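You operate a simulated robot arm through the tools that you are given. There is no shell and no other tool.

You are at the controls of a simulated two-armed robot. One attempt, no reset.

TASK
Brush the mud off the idler arm, then tap its bush home.
Fine: brown wire brush and rubber mallet go back where they lay. Set down upright: brown wire brush, rubber mallet. What is to be rubbed or washed off counts as gone when no trace of it is left.

It is judged by the outcome, as a careful person would: the job done as asked, and still so three seconds after it is handed in. It fails if anything else is knocked over, pushed out of place, dropped, spilled or broken.

THE ROBOT
Two 7-joint arms with two-finger grippers on one trunk that stands fixed in place. Base frame: the origin is at the foot of the trunk, x ahead of it, y to its left, z up; the work surface is at about z = 900. Lengths are in mm, angles in degrees, forces in N, time in s.
The left shoulder is at [33, 175, 1278], the right one opposite. With the tool pointing down near the work surface each hand reaches from about 100 to 820 mm from the base axis, measured 20 degrees to its own side. Payload 2.94 kg a hand.
Tool frame (each hand has its own): the origin (TCP) lies between the finger pads and is the grasp point; the fingertips stand 30 mm ahead of it; z points along the fingers, y is the line along which they close. The gripper opens to 138 mm; its body begins 109 mm behind the TCP.
Orientation is told as [roll, pitch, yaw] about the base's x, y, z axes, in that order, counted from this pose: with the fingers straight down and closing along the base's y, the tool's x points along the base's -x, its y along +y and its z along -z.

THE INTERFACE
- The arms move only by the tool step_arm. It takes "left_targets", "right_targets" or both (then of equal length, played together; a hand with none holds still); each is a list that holds one entry, the list of rows, each a list of 7 numbers: the shift along the base's x, y, z in mm, then the turn, a rotation vector about the base's x, y, z in degrees, then the opening, from 0 (shut) to 1 (fully open). In form: [[[x, y, z, wx, wy, wz, jaw], ...]]. A call has 1 to 20 rows; each row shifts and turns the commanded pose from where the row before left it. Rows are played at 5 a second. More than 50 mm and 8.6 degrees between two rows, or a gripper value outside its range, and nothing of the call is played. Where a pose cannot be reached the arm comes as near as it can. A force on the tool above 40 N (or 10 N above the force at the start of the call, whichever is more), or a blocked arm, ends the call early, and 0.2 s more pass. The fingers move at their own pace (about 45 mm/s each) and stop on an object; they squeeze with about 35 N. The grip force told is the motor's: it shows also when the fingers shut on nothing. Time passes only in rows, and 0.2 s behind the last, so rows that do not move let the fingers close. It gives the time, the measured TCP pose, the force on the tool (base axes), the opening and the grip force at its end, in the units of the frame above (readings bear some noise), with the torque about the TCP (base axes, N m) and any sound that the robot's microphone picked up.
- Cameras (640 x 400 px; columns grow to the right, rows downward): "scene" is now at [95.4, -48.7, 1779.8]; the picture's right is [-0.54, -0.84, 0.00], its down [-0.53, 0.34, -0.78] and it looks along [0.66, -0.42, -0.63] (base axes); focal length 362 px, centre (320, 200). "left" rides on the left gripper at [71, -19, -146] in its tool frame; the picture's right is [0.26, 0.96, 0.00], its down [-0.85, 0.23, -0.48] and it looks along [-0.46, 0.12, 0.88] (tool axes); focal length 280 px, centre (320, 200). "right" rides on the right gripper at [71, 19, -146] in its tool frame; the picture's right is [-0.26, 0.97, 0.00], its down [-0.85, -0.23, -0.48] and it looks along [-0.46, -0.12, 0.88] (tool axes); focal length 280 px, centre (320, 200). There is no depth. A picture from a camera that has moved, and an enlarged one, comes with that camera's place and axes in the base frame and with its lens. The place of the scene camera against the robot may be out by one fixed shift of up to 25 mm in any direction.
- get_image(camera): a new picture of that camera. No time passes.
- slide_trunk(by): moves the trunk up (or, below 0, down) by that many mm; the arms and the scene camera ride with it, the base frame stays. It gives what a move gives, with no picture.
- aim_head(pan, tilt): turns the head with the scene camera to pan (to the left, within 120 degrees either way) and tilt (down, from -29 to 69), counted from straight ahead of the robot (the tilt from the chest, where the trunk bows). It gives what a move gives.
- inspect(camera, box): a new picture of the part [left, top, right, bottom] of that camera's present view, enlarged. No time passes.
- job_done(): hands the job in; it is judged then, once.

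Nothing tells you positions but the pictures and the camera data. Unless the task says otherwise, let go and move clear before handing in.

The tools are called after "Request:" by a JSON object that holds its "name" and its "arguments". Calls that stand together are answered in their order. step_arm: Moves the arms, as the interface text tells. Its arguments: {"type":"object","properties":{"left_targets":{"type":"array"},"right_targets":{"type":"array"}},"required":[]} The other tools are called the same way: slide_trunk (by) moves the trunk up or down; aim_head (pan, tilt) turns the head that bears the scene camera; get_image (camera) takes a picture; inspect (camera, box) takes an enlarged picture of a part of a camera's view; job_done () hands the job in.

At the start:

```text
time_s: 0.0
left_tool_pos: [506.3, -82.0, 1393.4]
left_tool_rot: [0.0, 0.0, 0.0]
left_force: [0.7, 1.0, 0.8]
left_wrist_torque: [-0.01, 0.0, -0.02]
left_grip_width: 138.0
left_finger_force: 0.2
right_tool_pos: [474.1, -532.2, 1393.7]
right_tool_rot: [-0.1, 0.1, 0.0]
right_force: [-0.8, 0.1, 0.0]
right_wrist_torque: [0.04, 0.01, 0.0]
right_grip_width: 138.1
right_finger_force: 0.0
trunk travel left (down, up): [-450.0, 284.0]
head pan, tilt (commanded): [-32.4, 39.0]
```

scene: 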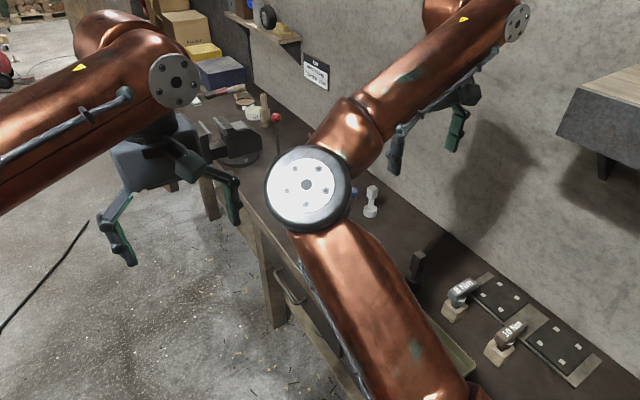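
right: 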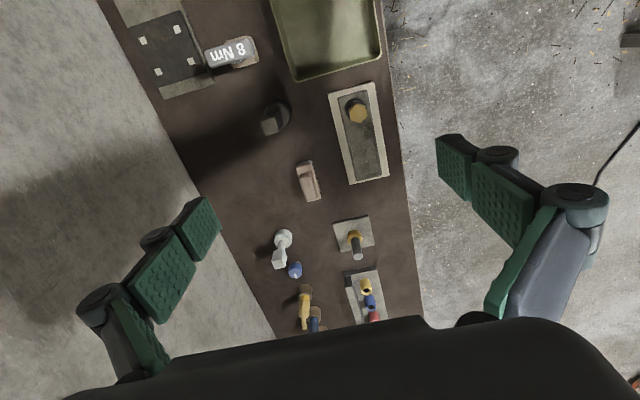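
left: 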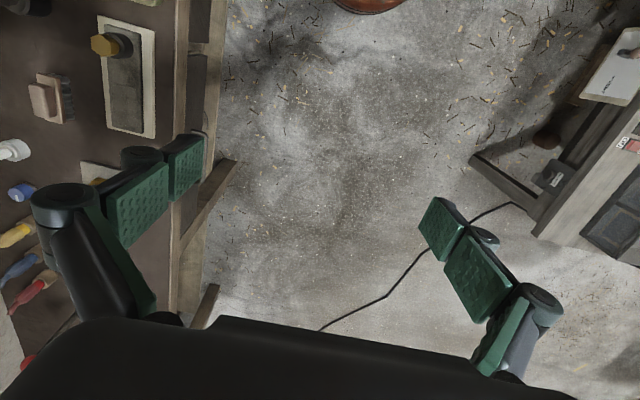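

The bench runs along the robot's right side, with tools, plates and torque-wrench stands on it; the right arm blocks part of the scene view. I'll look closer before moving anything.

Request:
{"name": "inspect", "arguments": {"camera": "right", "box": [240, 0, 420, 200]}}

Request:
{"name": "inspect", "arguments": {"camera": "right", "box": [240, 180, 440, 330]}}

Request:
{"name": "inspect", "arguments": {"camera": "left", "box": [0, 0, 220, 200]}}

Request:
{"name": "inspect", "arguments": {"camera": "scene", "box": [180, 60, 420, 220]}}

```text
2.00 times, centred on (330, 100) of right
camera zoom: at [402.2, -512.3, 1539.1], right [0.26, 0.97, 0.0], down [0.85, -0.23, 0.48], along [0.46, -0.13, -0.88], focal length 561 px, centre (300, 400)
```

zoom: 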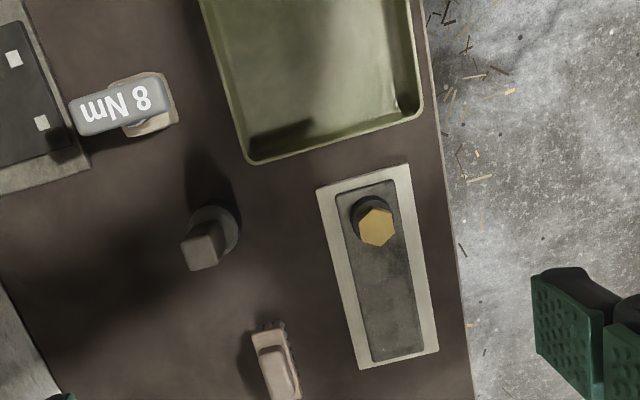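

```text
2.67 times, centred on (340, 255) of right
camera zoom: at [402.2, -512.3, 1539.1], right [0.26, 0.97, 0.0], down [0.85, -0.23, 0.48], along [0.46, -0.13, -0.88], focal length 748 px, centre (267, 53)
```

zoom: 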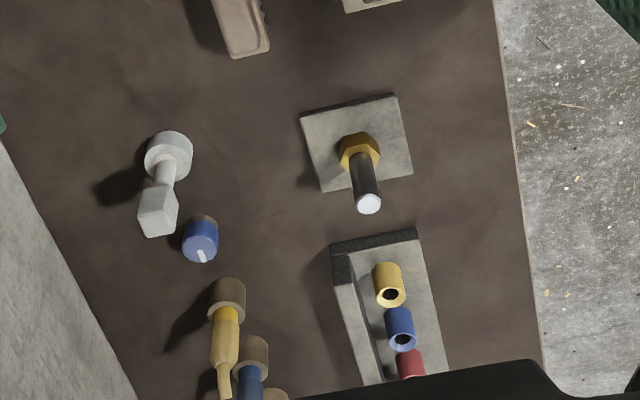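

```text
2.00 times, centred on (110, 100) of left
camera zoom: at [433.0, -100.6, 1539.7], right [-0.26, 0.96, 0.0], down [0.85, 0.23, 0.48], along [0.46, 0.12, -0.88], focal length 561 px, centre (740, 400)
```

zoom: 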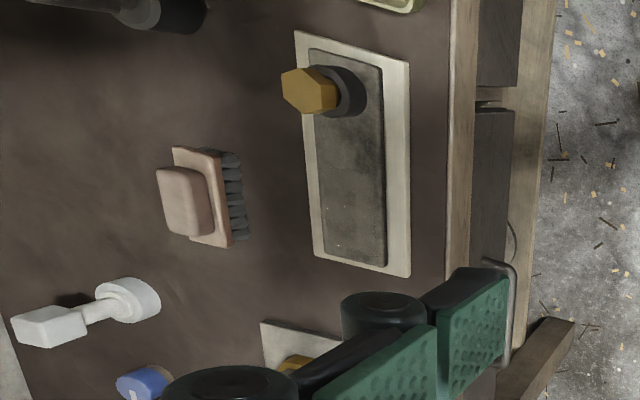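

```text
2.50 times, centred on (300, 140) of scene
camera zoom: at [95.4, -48.7, 1779.8], right [-0.54, -0.84, 0.0], down [-0.53, 0.34, -0.78], along [0.66, -0.42, -0.63], focal length 904 px, centre (370, 350)
```

zoom: 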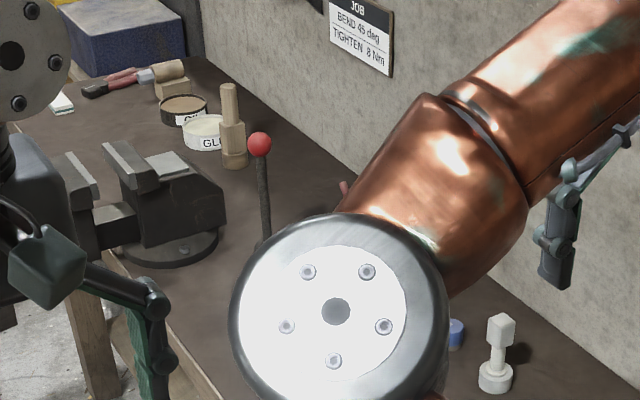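

The bench's front edge is near y≈-395 and its back near y≈-895. The idler arm, a plate with a brass-coloured bush, seems to be at about (533,-467). I'll pull the right hand back and down for a closer view.

Request:
{"name": "step_arm", "arguments": {"right_targets": [[[-35, 0, -10, 0, 0, 0, 1], [-35, 0, -10, 0, 0, 0, 1], [-35, 0, -20, 0, 0, 0, 1], [-35, 0, -20, 0, 0, 0, 1], [-30, 0, -20, 0, 0, 0, 1], [-30, 0, -20, 0, 0, 0, 1]]]}}

```text
time_s: 1.4
left_tool_pos: [504.7, -81.1, 1393.4]
left_tool_rot: [-0.1, 0.0, 0.1]
left_force: [-0.8, -0.4, 0.0]
left_wrist_torque: [0.01, 0.02, 0.01]
left_grip_width: 138.0
left_finger_force: 0.1
right_tool_pos: [273.4, -532.5, 1291.3]
right_tool_rot: [0.0, -0.1, 0.0]
right_force: [0.1, 0.8, 0.3]
right_wrist_torque: [0.03, 0.01, -0.02]
right_grip_width: 137.8
right_finger_force: 0.1
trunk travel left (down, up): [-450.0, 284.0]
head pan, tilt (commanded): [-32.4, 39.0]
```

The right hand has pulled back. Now I'll take new pictures.

Request:
{"name": "get_image", "arguments": {"camera": "right"}}

Request:
{"name": "get_image", "arguments": {"camera": "scene"}}

Request:
{"name": "inspect", "arguments": {"camera": "right", "box": [240, 40, 440, 190]}}

Request:
{"name": "inspect", "arguments": {"camera": "right", "box": [240, 180, 440, 330]}}

```text
taken
camera right: at [202.2, -513.6, 1437.9], right [0.26, 0.97, 0.0], down [0.85, -0.23, 0.48], along [0.46, -0.12, -0.88], focal length 280 px, centre (320, 200)
```

right: 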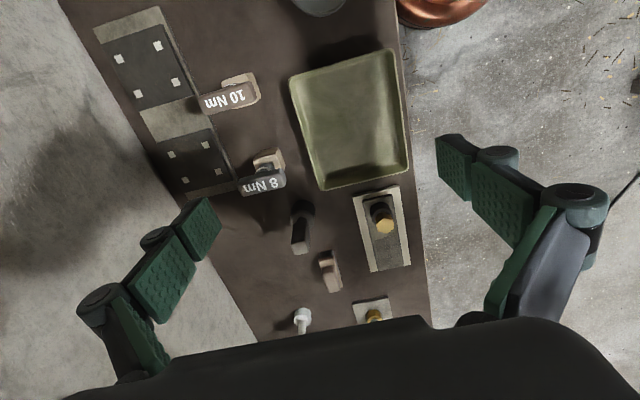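

```text
taken
camera scene: at [94.8, -49.7, 1779.9], right [-0.54, -0.84, 0.0], down [-0.53, 0.34, -0.78], along [0.66, -0.42, -0.63], focal length 362 px, centre (320, 200)
```

scene: 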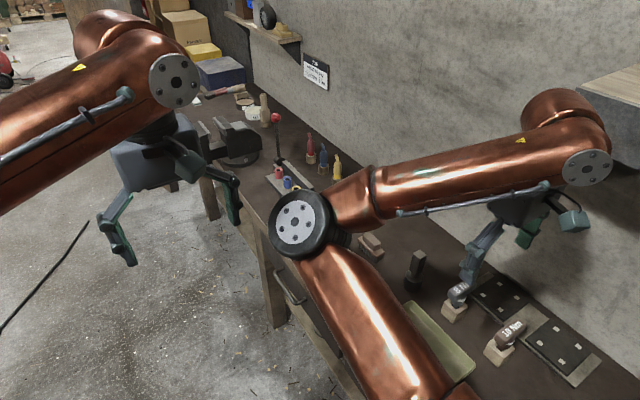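

```text
2.67 times, centred on (340, 115) of right
camera zoom: at [202.2, -513.6, 1437.9], right [0.26, 0.97, 0.0], down [0.85, -0.23, 0.48], along [0.46, -0.12, -0.88], focal length 748 px, centre (267, 427)
```

zoom: 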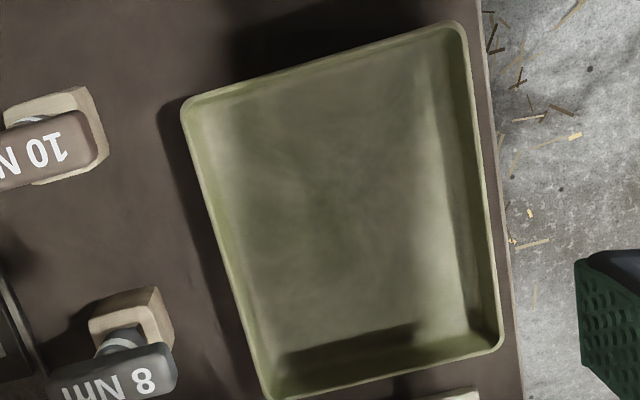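

```text
2.67 times, centred on (340, 255) of right
camera zoom: at [202.2, -513.6, 1437.9], right [0.26, 0.97, 0.0], down [0.85, -0.23, 0.48], along [0.46, -0.12, -0.88], focal length 748 px, centre (267, 53)
```

zoom: 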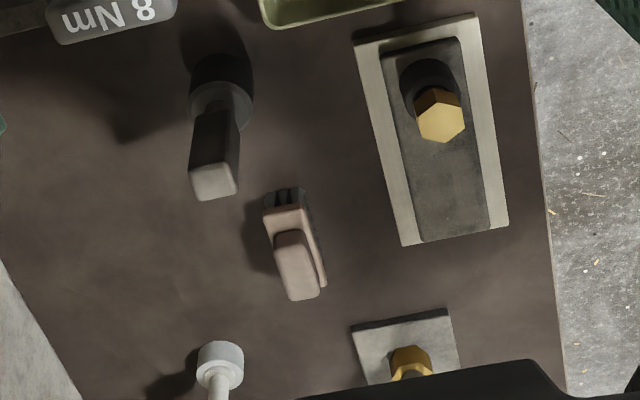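

A dark mallet stands near (504,-634), about 126 mm tall. A pinkish-brown brush stands bristles-down near (648,-606). I'll bring the right camera lower for a close look.

Request:
{"name": "step_arm", "arguments": {"right_targets": [[[30, -5, -23, 0, 0, 0, 1], [30, -5, -23, 0, 0, 0, 1], [30, -5, -23, 0, 0, 0, 1], [30, -5, -23, 0, 0, 0, 1], [30, -5, -23, 0, 0, 0, 1], [26, -5, -23, 0, 0, 0, 1]]]}}

Request:
{"name": "get_image", "arguments": {"camera": "right"}}

Request:
{"name": "inspect", "arguments": {"camera": "right", "box": [320, 0, 480, 120]}}

Request:
{"name": "inspect", "arguments": {"camera": "right", "box": [220, 40, 380, 160]}}

Request:
{"name": "inspect", "arguments": {"camera": "right", "box": [240, 180, 440, 330]}}

```text
time_s: 2.8
left_tool_pos: [506.1, -82.4, 1392.8]
left_tool_rot: [0.0, 0.1, 0.0]
left_force: [-0.8, -1.1, -0.1]
left_wrist_torque: [0.01, 0.02, 0.02]
left_grip_width: 138.1
left_finger_force: 0.0
right_tool_pos: [450.0, -561.1, 1155.0]
right_tool_rot: [0.1, 0.0, 0.0]
right_force: [0.1, -0.4, -0.6]
right_wrist_torque: [0.02, 0.03, -0.01]
right_grip_width: 138.0
right_finger_force: 0.0
trunk travel left (down, up): [-450.0, 284.0]
head pan, tilt (commanded): [-32.4, 39.0]
```

```text
taken
camera right: at [379.5, -541.8, 1299.9], right [0.26, 0.97, 0.0], down [0.85, -0.23, 0.48], along [0.46, -0.13, -0.88], focal length 280 px, centre (320, 200)
```

right: 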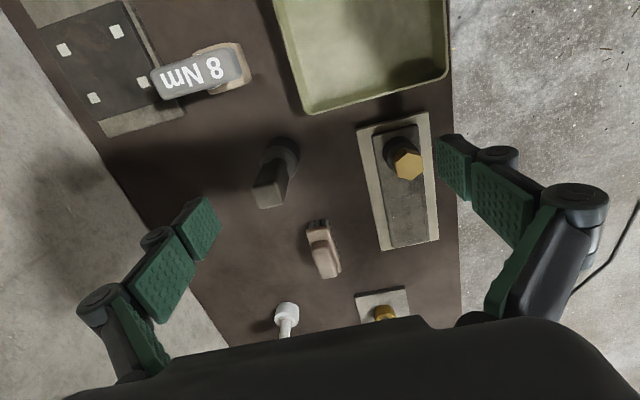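

```text
3.33 times, centred on (400, 60) of right
camera zoom: at [379.5, -541.8, 1299.9], right [0.26, 0.97, 0.0], down [0.85, -0.23, 0.48], along [0.46, -0.13, -0.88], focal length 935 px, centre (53, 667)
```

zoom: 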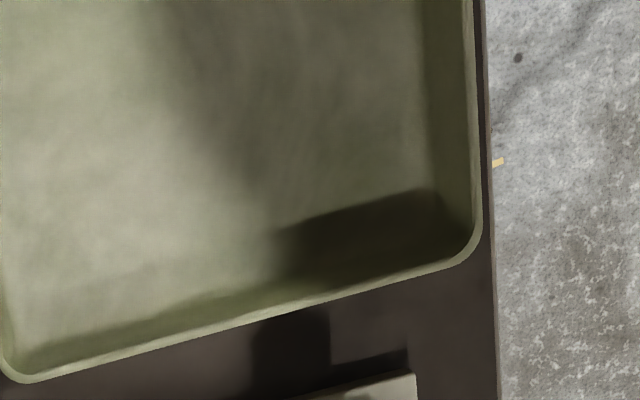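

```text
3.33 times, centred on (300, 100) of right
camera zoom: at [379.5, -541.8, 1299.9], right [0.26, 0.97, 0.0], down [0.85, -0.23, 0.48], along [0.46, -0.13, -0.88], focal length 935 px, centre (387, 533)
```

zoom: 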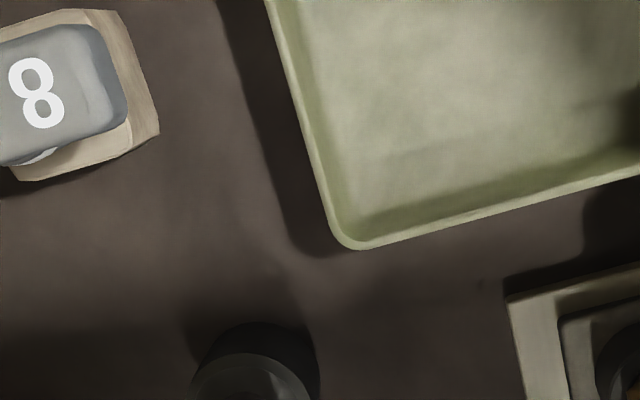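

```text
2.67 times, centred on (340, 255) of right
camera zoom: at [379.5, -541.8, 1299.9], right [0.26, 0.97, 0.0], down [0.85, -0.23, 0.48], along [0.46, -0.13, -0.88], focal length 748 px, centre (267, 53)
```

zoom: 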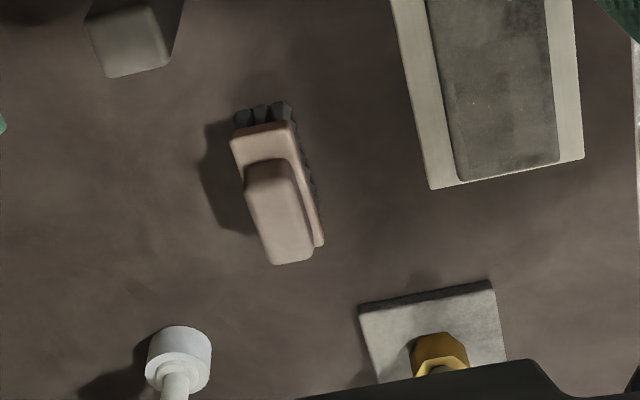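

Request:
{"name": "inspect", "arguments": {"camera": "right", "box": [340, 100, 460, 260]}}

Request:
{"name": "inspect", "arguments": {"camera": "right", "box": [230, 120, 350, 220]}}

Request:
{"name": "get_image", "arguments": {"camera": "scene"}}

Request:
{"name": "get_image", "arguments": {"camera": "left"}}

```text
2.50 times, centred on (400, 180) of right
camera zoom: at [379.5, -541.8, 1299.9], right [0.26, 0.97, 0.0], down [0.85, -0.23, 0.48], along [0.46, -0.13, -0.88], focal length 701 px, centre (120, 250)
```

zoom: 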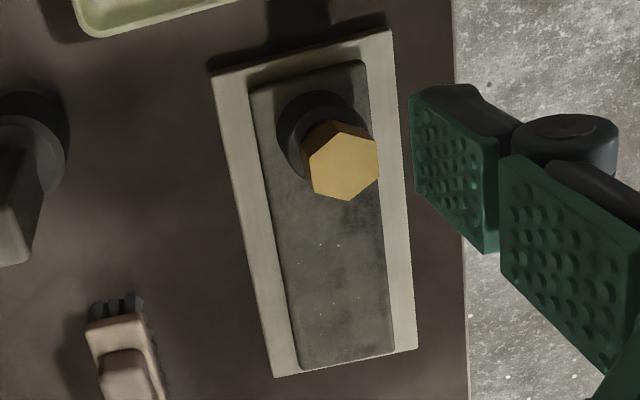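

```text
4.00 times, centred on (290, 170) of right
camera zoom: at [379.5, -541.8, 1299.9], right [0.26, 0.97, 0.0], down [0.85, -0.23, 0.48], along [0.46, -0.13, -0.88], focal length 1122 px, centre (440, 320)
```

zoom: 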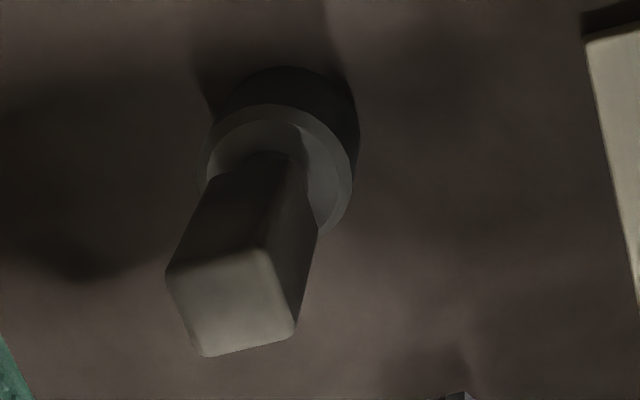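

```text
taken
camera scene: at [96.7, -49.3, 1779.8], right [-0.54, -0.84, 0.0], down [-0.53, 0.34, -0.78], along [0.66, -0.42, -0.63], focal length 362 px, centre (320, 200)
```

scene: 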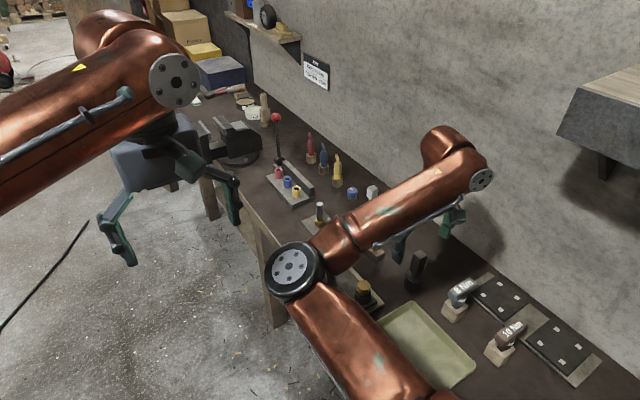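

```text
taken
camera left: at [434.1, -101.1, 1539.3], right [-0.26, 0.96, 0.0], down [0.85, 0.23, 0.48], along [0.46, 0.12, -0.88], focal length 280 px, centre (320, 200)
```

left: 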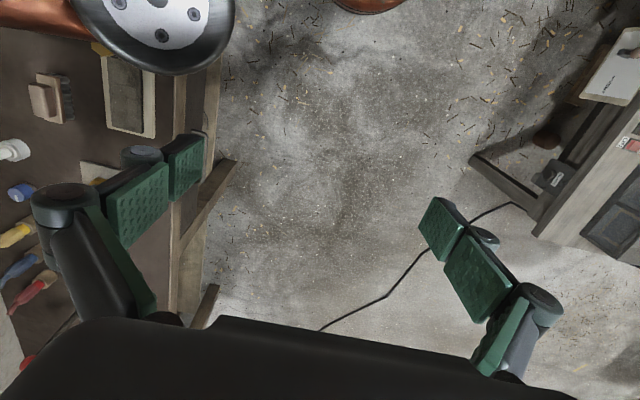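

The bar with the brass hex bush (top near z≈987) is the idler arm. I need to see the mud on it more clearly, so I'll zoom in further.

Request:
{"name": "inspect", "arguments": {"camera": "right", "box": [370, 110, 440, 160]}}

Request:
{"name": "inspect", "arguments": {"camera": "right", "box": [370, 160, 450, 250]}}

Request:
{"name": "inspect", "arguments": {"camera": "right", "box": [300, 210, 350, 285]}}

Request:
{"name": "inspect", "arguments": {"camera": "scene", "box": [340, 230, 480, 330]}}

Request:
{"name": "inspect", "arguments": {"camera": "scene", "box": [180, 70, 380, 220]}}

```text
8.00 times, centred on (405, 135) of right
camera zoom: at [379.5, -541.8, 1299.9], right [0.26, 0.97, 0.0], down [0.85, -0.23, 0.48], along [0.46, -0.13, -0.88], focal length 2243 px, centre (-360, 720)
```

zoom: 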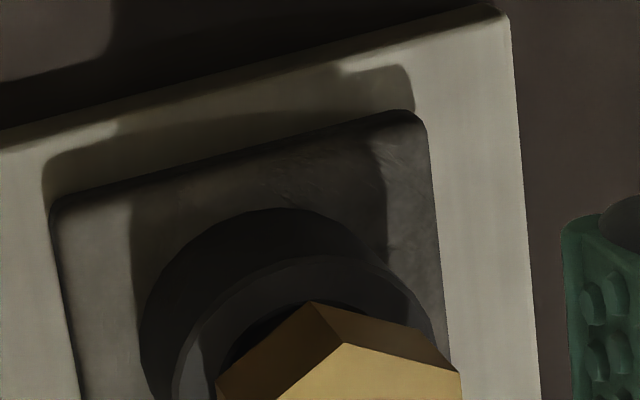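

```text
4.44 times, centred on (410, 205) of right
camera zoom: at [379.5, -541.8, 1299.9], right [0.26, 0.97, 0.0], down [0.85, -0.23, 0.48], along [0.46, -0.13, -0.88], focal length 1246 px, centre (-80, 178)
```

zoom: 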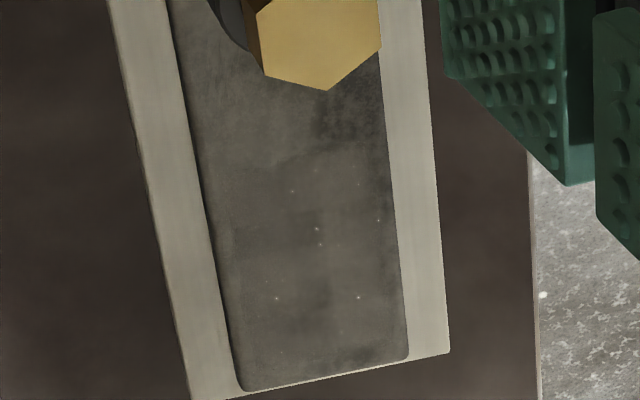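

```text
5.33 times, centred on (325, 248) of right
camera zoom: at [379.5, -541.8, 1299.9], right [0.26, 0.97, 0.0], down [0.85, -0.23, 0.48], along [0.46, -0.13, -0.88], focal length 1495 px, centre (293, -53)
```

zoom: 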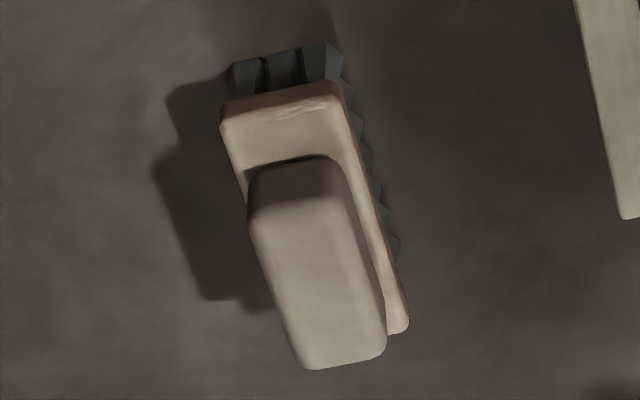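

```text
4.00 times, centred on (410, 280) of scene
camera zoom: at [96.7, -49.3, 1779.8], right [-0.54, -0.84, 0.0], down [-0.53, 0.34, -0.78], along [0.66, -0.42, -0.63], focal length 1446 px, centre (-40, -120)
```

zoom: 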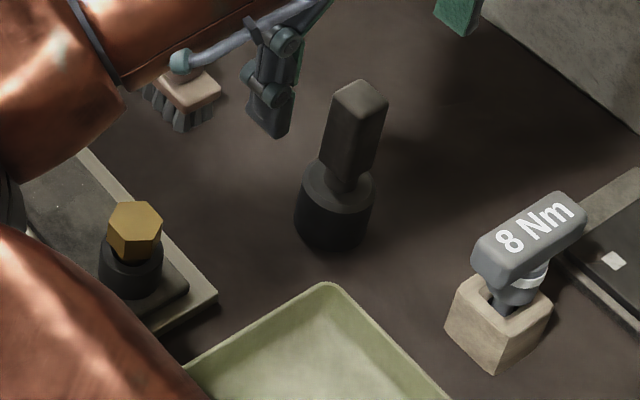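

```text
2.67 times, centred on (280, 145) of scene
camera zoom: at [96.7, -49.3, 1779.8], right [-0.54, -0.84, 0.0], down [-0.53, 0.34, -0.78], along [0.66, -0.42, -0.63], focal length 964 px, centre (427, 347)
```

zoom: 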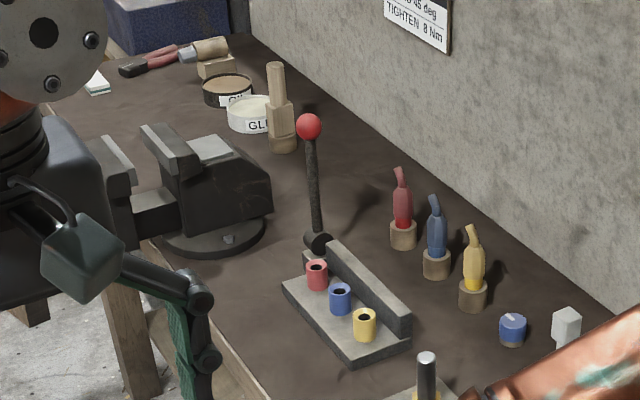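

The black-headed tool at (504,-634) is the rubber mallet and the tan block brush is the wire brush. The right elbow comes close to the left arm, so I'll move the left arm away to the left. I'll also shift the right hand for a closer look at the idler bar.

Request:
{"name": "step_arm", "arguments": {"left_targets": [[[0, 40, 0, 0, 0, 0, 1], [0, 40, 0, 0, 0, 0, 1], [0, 40, 0, 0, 0, 0, 1], [0, 40, 0, 0, 0, 0, 1], [0, 40, 0, 0, 0, 0, 1], [0, 40, 0, 0, 0, 0, 1]]], "right_targets": [[[0, 10, 0, 0, 0, 0, 1], [0, 10, 0, 0, 0, 0, 1], [0, 10, 0, 0, 0, 0, 1], [0, 10, 0, 0, 0, 0, 1], [0, 10, -20, 0, 0, 0, 1], [0, 10, -20, 0, 0, 0, 1]]]}}

Request:
{"name": "get_image", "arguments": {"camera": "right"}}

Request:
{"name": "inspect", "arguments": {"camera": "right", "box": [310, 80, 430, 270]}}

Request:
{"name": "get_image", "arguments": {"camera": "scene"}}

```text
time_s: 4.2
left_tool_pos: [506.7, 165.4, 1393.8]
left_tool_rot: [-0.2, 0.0, 0.0]
left_force: [0.4, 0.8, -0.4]
left_wrist_torque: [-0.07, 0.0, -0.01]
left_grip_width: 137.9
left_finger_force: 0.1
right_tool_pos: [447.5, -497.5, 1115.2]
right_tool_rot: [-0.2, 0.0, 0.0]
right_force: [-0.7, 0.6, 1.8]
right_wrist_torque: [-0.1, -0.02, -0.01]
right_grip_width: 137.8
right_finger_force: 0.0
trunk travel left (down, up): [-450.0, 284.0]
head pan, tilt (commanded): [-32.4, 39.0]
```

```text
taken
camera right: at [377.7, -478.5, 1261.2], right [0.26, 0.97, 0.0], down [0.85, -0.23, 0.48], along [0.46, -0.13, -0.88], focal length 280 px, centre (320, 200)
```

right: 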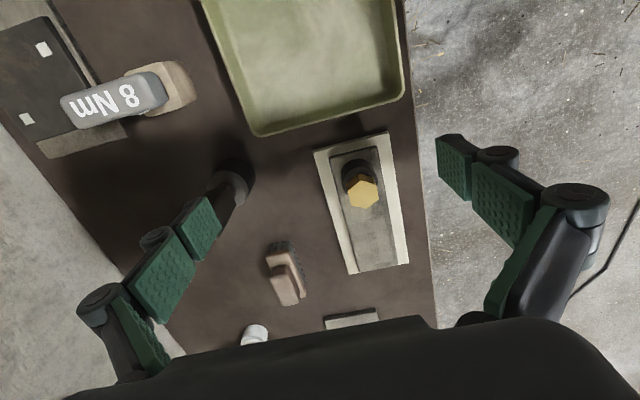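

```text
2.11 times, centred on (370, 175) of right
camera zoom: at [377.7, -478.5, 1261.2], right [0.26, 0.97, 0.0], down [0.85, -0.23, 0.48], along [0.46, -0.13, -0.88], focal length 590 px, centre (215, 253)
```

zoom: 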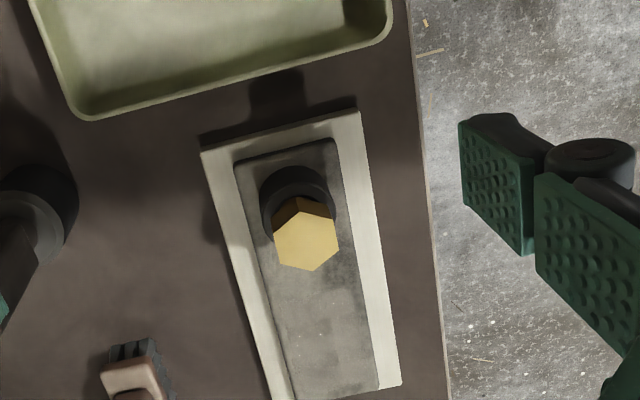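

```text
taken
camera scene: at [95.2, -44.5, 1780.0], right [-0.54, -0.84, 0.0], down [-0.53, 0.34, -0.78], along [0.66, -0.42, -0.63], focal length 362 px, centre (320, 200)
```

scene: 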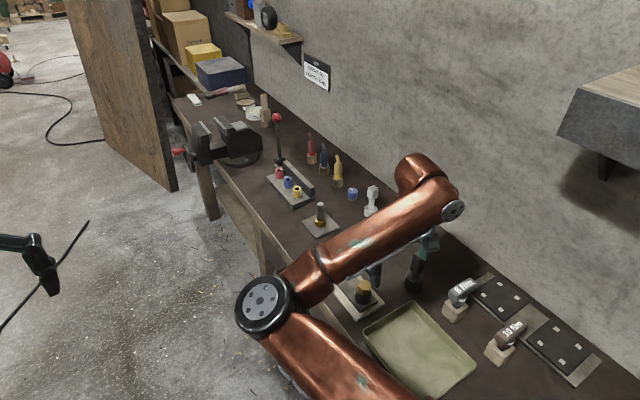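

Request:
{"name": "inspect", "arguments": {"camera": "right", "box": [330, 140, 410, 200]}}

Request:
{"name": "inspect", "arguments": {"camera": "right", "box": [340, 190, 420, 280]}}

Request:
{"name": "inspect", "arguments": {"camera": "scene", "box": [320, 260, 400, 330]}}

```text
6.67 times, centred on (370, 170) of right
camera zoom: at [377.7, -478.5, 1261.2], right [0.26, 0.97, 0.0], down [0.85, -0.23, 0.48], along [0.46, -0.13, -0.88], focal length 1869 px, centre (-13, 400)
```

zoom: 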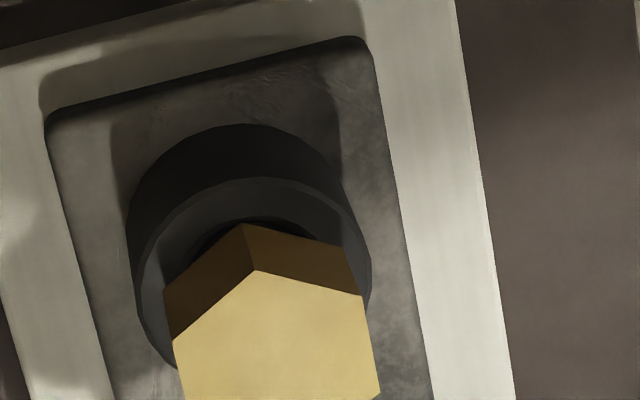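

```text
4.44 times, centred on (380, 235) of right
camera zoom: at [377.7, -478.5, 1261.2], right [0.26, 0.97, 0.0], down [0.85, -0.23, 0.48], along [0.46, -0.13, -0.88], focal length 1246 px, centre (53, 44)
```

zoom: 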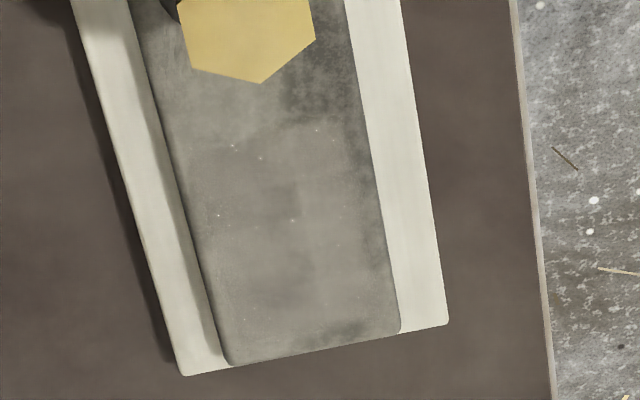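

```text
5.71 times, centred on (360, 295) of scene
camera zoom: at [95.2, -44.5, 1780.0], right [-0.54, -0.84, 0.0], down [-0.53, 0.34, -0.78], along [0.66, -0.42, -0.63], focal length 2066 px, centre (91, -343)
```

zoom: 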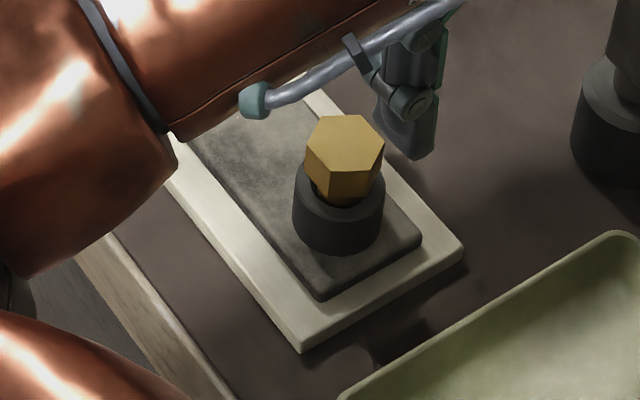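

The idler bar spans about x 500–702, y -502 to -440, with its top near z≈919. A faint brownish film with specks lies on the far half of it, which I take to be the mud. Next I'll hover above the brush grip at about (673,-613).

Request:
{"name": "step_arm", "arguments": {"right_targets": [[[38, -19, 0, 0, 0, 0, 0.6], [38, -19, 0, 0, 0, 0, 0.6], [38, -19, 0, 0, 0, 0, 0.6], [38, -19, 0, 0, 0, 0, 0.6], [37, -19, 0, 0, 0, 0, 0.6], [36, -20, 0, 0, 0, 0, 0.6]]]}}

Request:
{"name": "get_image", "arguments": {"camera": "right"}}

Request:
{"name": "inspect", "arguments": {"camera": "right", "box": [240, 20, 400, 140]}}

Request:
{"name": "get_image", "arguments": {"camera": "scene"}}

```text
time_s: 5.6
left_tool_pos: [506.3, 157.0, 1393.4]
left_tool_rot: [0.1, 0.0, 0.0]
left_force: [-0.2, -0.6, 0.0]
left_wrist_torque: [0.07, -0.02, -0.01]
left_grip_width: 137.7
left_finger_force: 0.0
right_tool_pos: [670.8, -619.3, 1111.7]
right_tool_rot: [0.1, -0.1, -0.1]
right_force: [0.7, -1.2, -1.0]
right_wrist_torque: [0.0, 0.0, -0.03]
right_grip_width: 82.6
right_finger_force: 0.1
trunk travel left (down, up): [-450.0, 284.0]
head pan, tilt (commanded): [-32.4, 39.0]
```

```text
taken
camera right: at [599.8, -600.3, 1258.0], right [0.27, 0.96, 0.0], down [0.85, -0.23, 0.48], along [0.46, -0.13, -0.88], focal length 280 px, centre (320, 200)
```

right: 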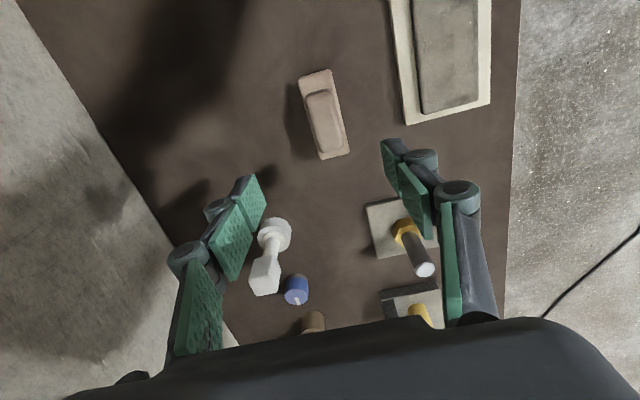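

```text
3.33 times, centred on (320, 80) of right
camera zoom: at [599.8, -600.3, 1258.0], right [0.27, 0.96, 0.0], down [0.85, -0.23, 0.48], along [0.46, -0.13, -0.88], focal length 935 px, centre (320, 600)
```

zoom: 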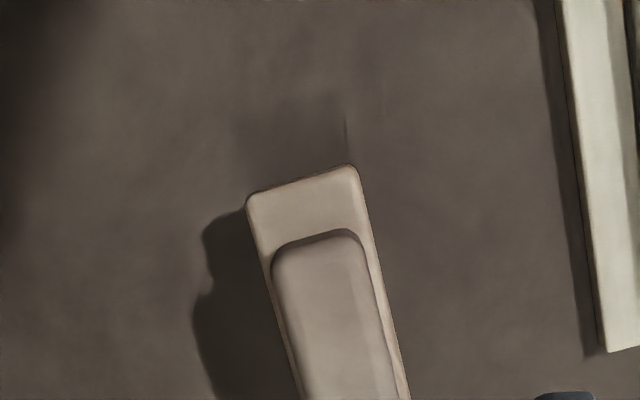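

```text
taken
camera scene: at [95.4, -52.6, 1779.8], right [-0.54, -0.84, 0.0], down [-0.53, 0.34, -0.78], along [0.66, -0.41, -0.63], focal length 362 px, centre (320, 200)
```

scene: 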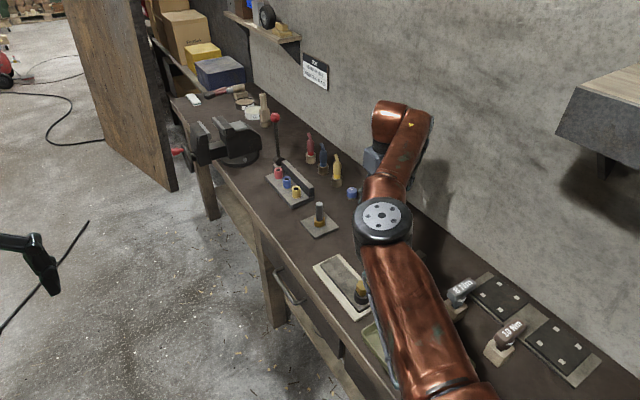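

The scene camera now has a clear view of the idler arm, so I'll zoom in for a "before" picture of the mud. I'll also refine the brush position.

Request:
{"name": "inspect", "arguments": {"camera": "scene", "box": [305, 245, 385, 325]}}

Request:
{"name": "inspect", "arguments": {"camera": "right", "box": [390, 0, 500, 130]}}

Request:
{"name": "inspect", "arguments": {"camera": "right", "box": [280, 55, 370, 170]}}

```text
5.00 times, centred on (345, 285) of scene
camera zoom: at [95.4, -52.6, 1779.8], right [-0.54, -0.84, 0.0], down [-0.53, 0.34, -0.78], along [0.66, -0.41, -0.63], focal length 1808 px, centre (195, -225)
```

zoom: 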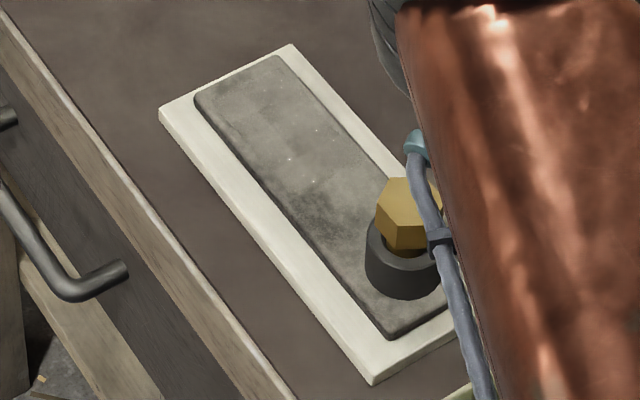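

```text
3.08 times, centred on (445, 65) of right
camera zoom: at [599.8, -600.3, 1258.0], right [0.27, 0.96, 0.0], down [0.85, -0.23, 0.48], along [0.46, -0.13, -0.88], focal length 863 px, centre (-65, 615)
```

zoom: 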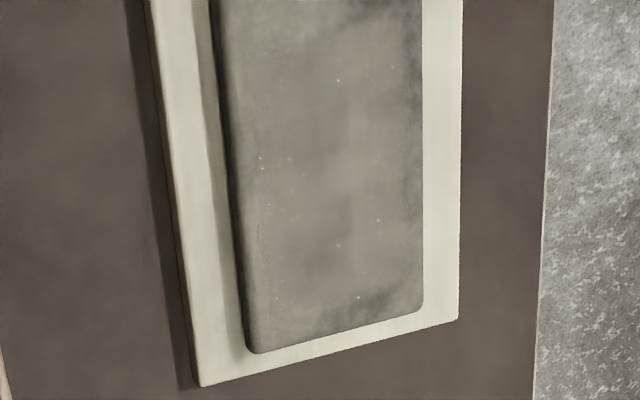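

```text
3.48 times, centred on (325, 112) of right
camera zoom: at [599.8, -600.3, 1258.0], right [0.27, 0.96, 0.0], down [0.85, -0.23, 0.48], along [0.46, -0.13, -0.88], focal length 975 px, centre (303, 504)
```

zoom: 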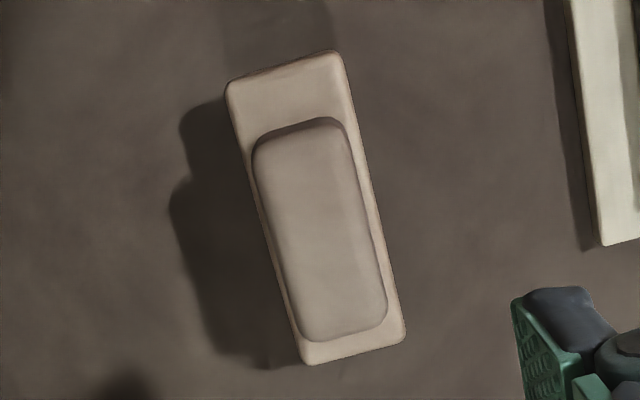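

The brush is centred near (670,-614), axis-aligned, with a grip about 28 mm wide and its top near z≈955. I'll let the arm settle, narrow the jaw and come down part way.

Request:
{"name": "step_arm", "arguments": {"right_targets": [[[-1, 1, -25, 0, 0, 0, 0.45], [-1, 1, -25, 0, 0, 0, 0.45], [-1, 1, -25, 0, 0, 0, 0.45], [0, 0, -20, 0, 0, 0, 0.45], [0, 0, 0, 0, 0, 0, 0.45], [0, 0, 0, 0, 0, 0, 0.45]]]}}

Request:
{"name": "get_image", "arguments": {"camera": "right"}}

Request:
{"name": "inspect", "arguments": {"camera": "right", "box": [260, 0, 380, 100]}}

```text
time_s: 7.0
left_tool_pos: [507.0, 161.6, 1393.4]
left_tool_rot: [0.0, 0.0, 0.0]
left_force: [0.4, -0.4, -0.2]
left_wrist_torque: [-0.01, 0.03, 0.04]
left_grip_width: 138.1
left_finger_force: 0.0
right_tool_pos: [669.2, -614.4, 1021.1]
right_tool_rot: [0.0, -0.1, 0.0]
right_force: [0.5, 0.4, 0.3]
right_wrist_torque: [0.03, 0.02, 0.02]
right_grip_width: 62.4
right_finger_force: 0.1
trunk travel left (down, up): [-450.0, 284.0]
head pan, tilt (commanded): [-32.4, 39.0]
```

```text
taken
camera right: at [598.7, -594.9, 1166.6], right [0.26, 0.97, 0.0], down [0.85, -0.23, 0.48], along [0.46, -0.13, -0.88], focal length 280 px, centre (320, 200)
```

right: 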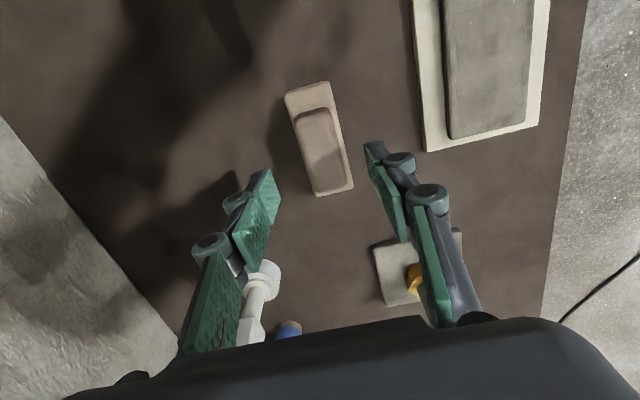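

```text
4.00 times, centred on (320, 50) of right
camera zoom: at [598.7, -594.9, 1166.6], right [0.26, 0.97, 0.0], down [0.85, -0.23, 0.48], along [0.46, -0.13, -0.88], focal length 1122 px, centre (320, 800)
```

zoom: 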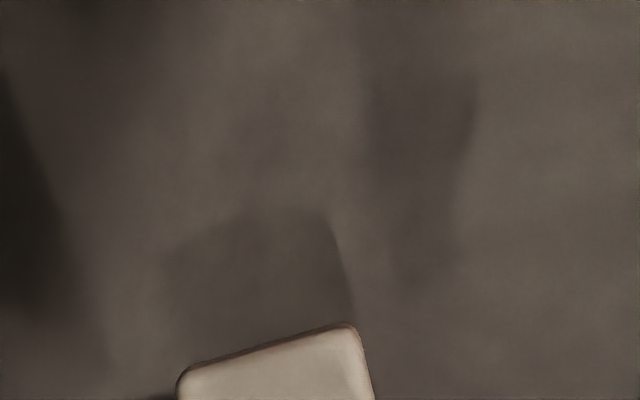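

Request:
{"name": "inspect", "arguments": {"camera": "right", "box": [270, 75, 370, 200]}}

Request:
{"name": "inspect", "arguments": {"camera": "right", "box": [430, 0, 550, 145]}}

```text
3.20 times, centred on (320, 138) of right
camera zoom: at [598.7, -594.9, 1166.6], right [0.26, 0.97, 0.0], down [0.85, -0.23, 0.48], along [0.46, -0.13, -0.88], focal length 897 px, centre (320, 400)
```

zoom: 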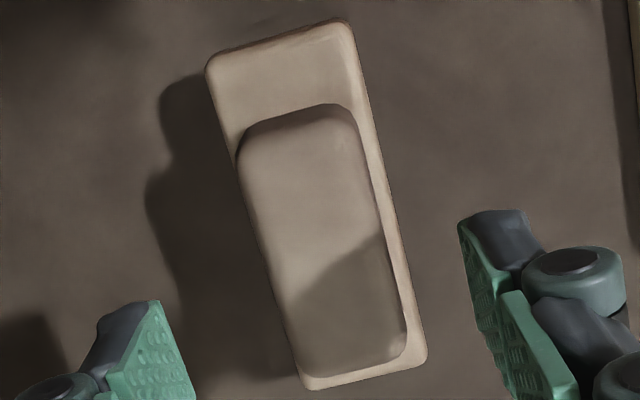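

```text
2.76 times, centred on (490, 72) of right
camera zoom: at [598.7, -594.9, 1166.6], right [0.26, 0.97, 0.0], down [0.85, -0.23, 0.48], along [0.46, -0.13, -0.88], focal length 774 px, centre (-149, 552)
```

zoom: 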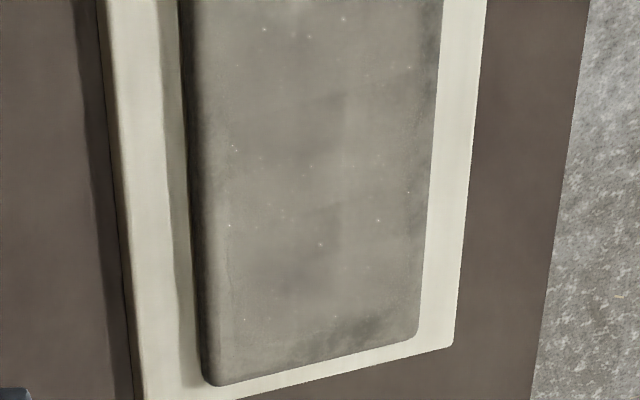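

The hand is centred over the brush at (669.5,-614). I'll lower until the fingertips sit just above the brush's plate.

Request:
{"name": "step_arm", "arguments": {"right_targets": [[[0, 0, -20, 0, 0, 0, 0.42], [0, 0, -20, 0, 0, 0, 0.42], [0, 0, -12, 0, 0, 0, 0.42], [0, 0, 0, 0, 0, 0, 0.42], [0, 0, 0, 0, 0, 0, 0.42]]]}}

Request:
{"name": "get_image", "arguments": {"camera": "right"}}

Request:
{"name": "inspect", "arguments": {"camera": "right", "box": [230, 90, 430, 240]}}

```text
time_s: 8.2
left_tool_pos: [506.5, 162.3, 1393.2]
left_tool_rot: [0.0, 0.0, 0.0]
left_force: [0.7, -0.2, 0.1]
left_wrist_torque: [0.0, 0.0, -0.03]
left_grip_width: 138.1
left_finger_force: 0.1
right_tool_pos: [671.7, -613.3, 968.6]
right_tool_rot: [-0.1, 0.0, -0.1]
right_force: [-0.1, 0.5, 0.0]
right_wrist_torque: [0.01, 0.04, 0.01]
right_grip_width: 58.0
right_finger_force: 0.0
trunk travel left (down, up): [-450.0, 284.0]
head pan, tilt (commanded): [-32.4, 39.0]
```

```text
taken
camera right: at [600.2, -594.6, 1113.9], right [0.26, 0.96, 0.0], down [0.85, -0.23, 0.48], along [0.46, -0.13, -0.88], focal length 280 px, centre (320, 200)
```

right: 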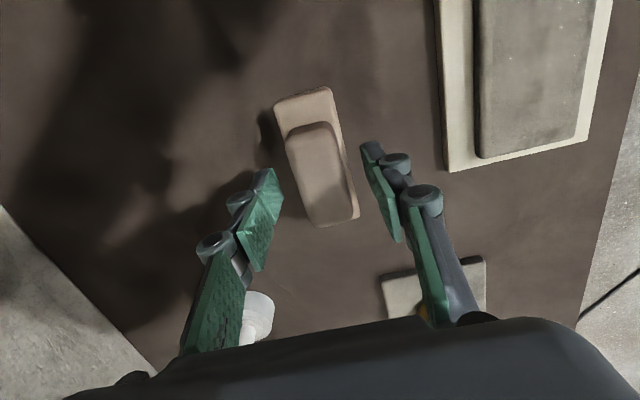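

```text
2.67 times, centred on (330, 165) of right
camera zoom: at [600.2, -594.6, 1113.9], right [0.26, 0.96, 0.0], down [0.85, -0.23, 0.48], along [0.46, -0.13, -0.88], focal length 748 px, centre (293, 293)
```

zoom: 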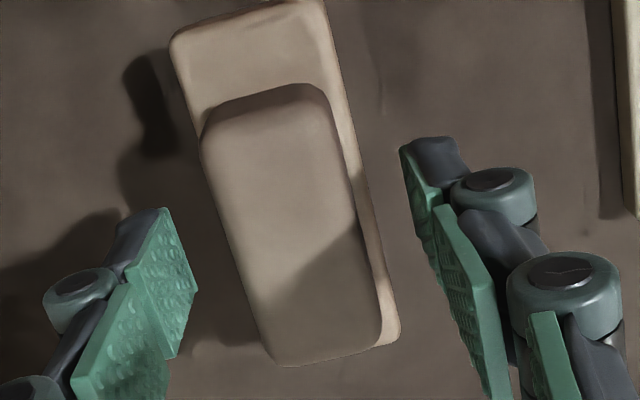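

The fingers straddle the grip and no force shows. I'll close on it.

Request:
{"name": "step_arm", "arguments": {"right_targets": [[[0, 0, 0, 0, 0, 0, 0], [0, 0, 0, 0, 0, 0, 0], [0, 0, 0, 0, 0, 0, 0], [0, 0, 0, 0, 0, 0, 0]]]}}

Request:
{"name": "get_image", "arguments": {"camera": "right"}}

```text
time_s: 9.2
left_tool_pos: [506.3, 161.9, 1393.6]
left_tool_rot: [-0.1, 0.0, 0.0]
left_force: [0.2, 0.3, 0.5]
left_wrist_torque: [0.01, 0.01, -0.01]
left_grip_width: 137.9
left_finger_force: 0.0
right_tool_pos: [672.0, -613.3, 967.6]
right_tool_rot: [-0.1, 0.0, 0.1]
right_force: [-0.1, -0.6, -0.3]
right_wrist_torque: [-0.02, -0.02, 0.01]
right_grip_width: 29.2
right_finger_force: 34.6
trunk travel left (down, up): [-450.0, 284.0]
head pan, tilt (commanded): [-32.4, 39.0]
```

```text
taken
camera right: at [600.3, -594.4, 1114.0], right [0.26, 0.97, 0.0], down [0.85, -0.23, 0.48], along [0.46, -0.13, -0.88], focal length 280 px, centre (320, 200)
```

right: 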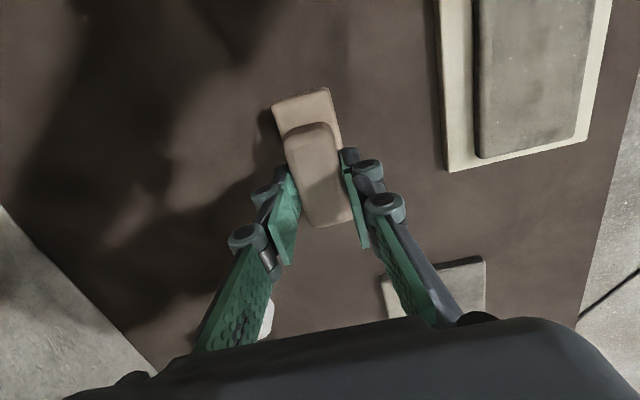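

The brush is held (29 mm, about 35 N). Its set-down pose is (672.1,-614.2,968.7). I'll lift and carry it over the idler bar.

Request:
{"name": "step_arm", "arguments": {"right_targets": [[[0, 0, 15, 0, 0, 0, 0], [0, 0, 25, 0, 0, 0, 0], [0, 0, 25, 0, 0, 0, 0], [-4, 35, 0, 0, 0, 0, 0], [-4, 36, 0, 0, 0, 0, 0], [-4, 36, 0, 0, 0, 0, 0], [-2, 36, 0, 0, 0, 0, 0], [0, 0, 0, 0, 0, 0, 0], [0, 0, 0, 0, 0, 0, 0]]]}}

Request:
{"name": "get_image", "arguments": {"camera": "right"}}

Request:
{"name": "get_image", "arguments": {"camera": "scene"}}

```text
time_s: 11.2
left_tool_pos: [506.8, 162.5, 1395.0]
left_tool_rot: [-0.1, 0.0, 0.0]
left_force: [-0.5, 1.2, -0.1]
left_wrist_torque: [-0.06, -0.01, 0.01]
left_grip_width: 137.9
left_finger_force: 0.1
right_tool_pos: [656.1, -468.6, 1033.6]
right_tool_rot: [-0.1, 0.0, 0.0]
right_force: [0.1, -0.3, -0.9]
right_wrist_torque: [-0.01, -0.04, 0.02]
right_grip_width: 29.3
right_finger_force: 35.4
trunk travel left (down, up): [-450.0, 284.0]
head pan, tilt (commanded): [-32.4, 39.0]
```

```text
taken
camera right: at [586.0, -449.7, 1180.5], right [0.26, 0.96, 0.0], down [0.85, -0.23, 0.48], along [0.46, -0.13, -0.88], focal length 280 px, centre (320, 200)
```

right: 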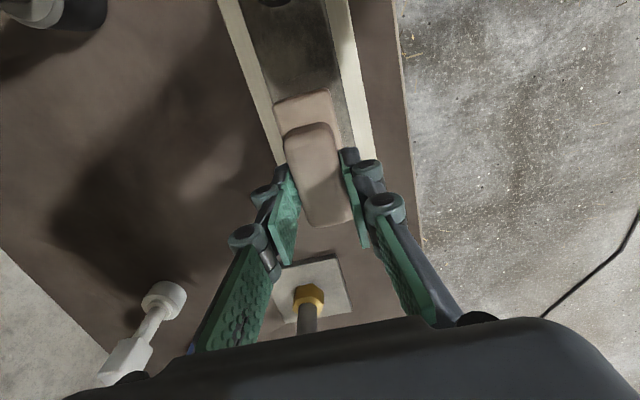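

```text
taken
camera scene: at [95.7, -47.3, 1779.9], right [-0.54, -0.84, 0.0], down [-0.53, 0.34, -0.78], along [0.66, -0.42, -0.63], focal length 362 px, centre (320, 200)
```

scene: 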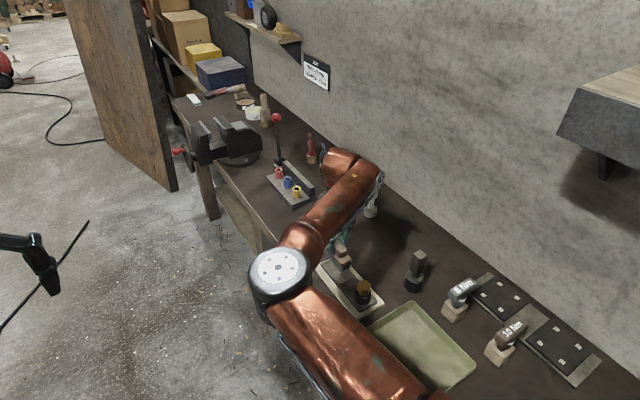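

The brush hovers over the bar. I'll come down gently and feel for contact.

Request:
{"name": "step_arm", "arguments": {"right_targets": [[[0, 0, -15, 0, 0, 0, 0], [0, 0, -15, 0, 0, 0, 0], [0, 0, -5, 0, 0, 0, 0], [0, 0, -3, 0, 0, 0, 0], [0, 0, 0, 0, 0, 0, 0]]]}}

Request:
{"name": "inspect", "arguments": {"camera": "scene", "box": [300, 220, 400, 320]}}

```text
time_s: 12.4
left_tool_pos: [507.5, 160.6, 1394.0]
left_tool_rot: [0.0, -0.2, 0.0]
left_force: [-0.2, 0.7, 0.7]
left_wrist_torque: [0.01, 0.0, -0.01]
left_grip_width: 137.8
left_finger_force: 0.0
right_tool_pos: [657.5, -469.7, 994.9]
right_tool_rot: [-0.1, 0.0, 0.0]
right_force: [0.2, 0.6, -1.4]
right_wrist_torque: [0.02, -0.01, 0.01]
right_grip_width: 29.1
right_finger_force: 35.2
trunk travel left (down, up): [-450.0, 284.0]
head pan, tilt (commanded): [-32.4, 39.0]
```

```text
4.00 times, centred on (350, 270) of scene
camera zoom: at [95.6, -48.4, 1779.9], right [-0.54, -0.84, 0.0], down [-0.53, 0.34, -0.78], along [0.66, -0.42, -0.63], focal length 1446 px, centre (200, -80)
```

zoom: 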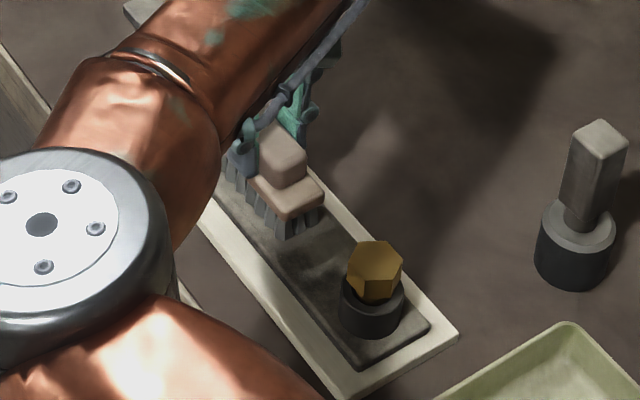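

Request:
{"name": "step_arm", "arguments": {"right_targets": [[[0, 0, -2, 0, 0, 0, 0], [0, 0, -2, 0, 0, 0, 0], [0, 0, -1.5, 0, 0, 0, 0], [0, 0, 0, 0, 0, 0, 0]]]}}

```text
time_s: 13.4
left_tool_pos: [505.7, 163.2, 1394.8]
left_tool_rot: [-0.1, -0.1, 0.0]
left_force: [0.1, 0.0, 0.1]
left_wrist_torque: [-0.02, 0.01, 0.0]
left_grip_width: 138.3
left_finger_force: 0.1
right_tool_pos: [656.9, -470.9, 992.6]
right_tool_rot: [-0.1, -0.1, 0.0]
right_force: [-0.3, -0.3, 7.9]
right_wrist_torque: [-0.07, 0.48, -0.02]
right_grip_width: 29.1
right_finger_force: 35.0
trunk travel left (down, up): [-450.0, 284.0]
head pan, tilt (commanded): [-32.4, 39.0]
```

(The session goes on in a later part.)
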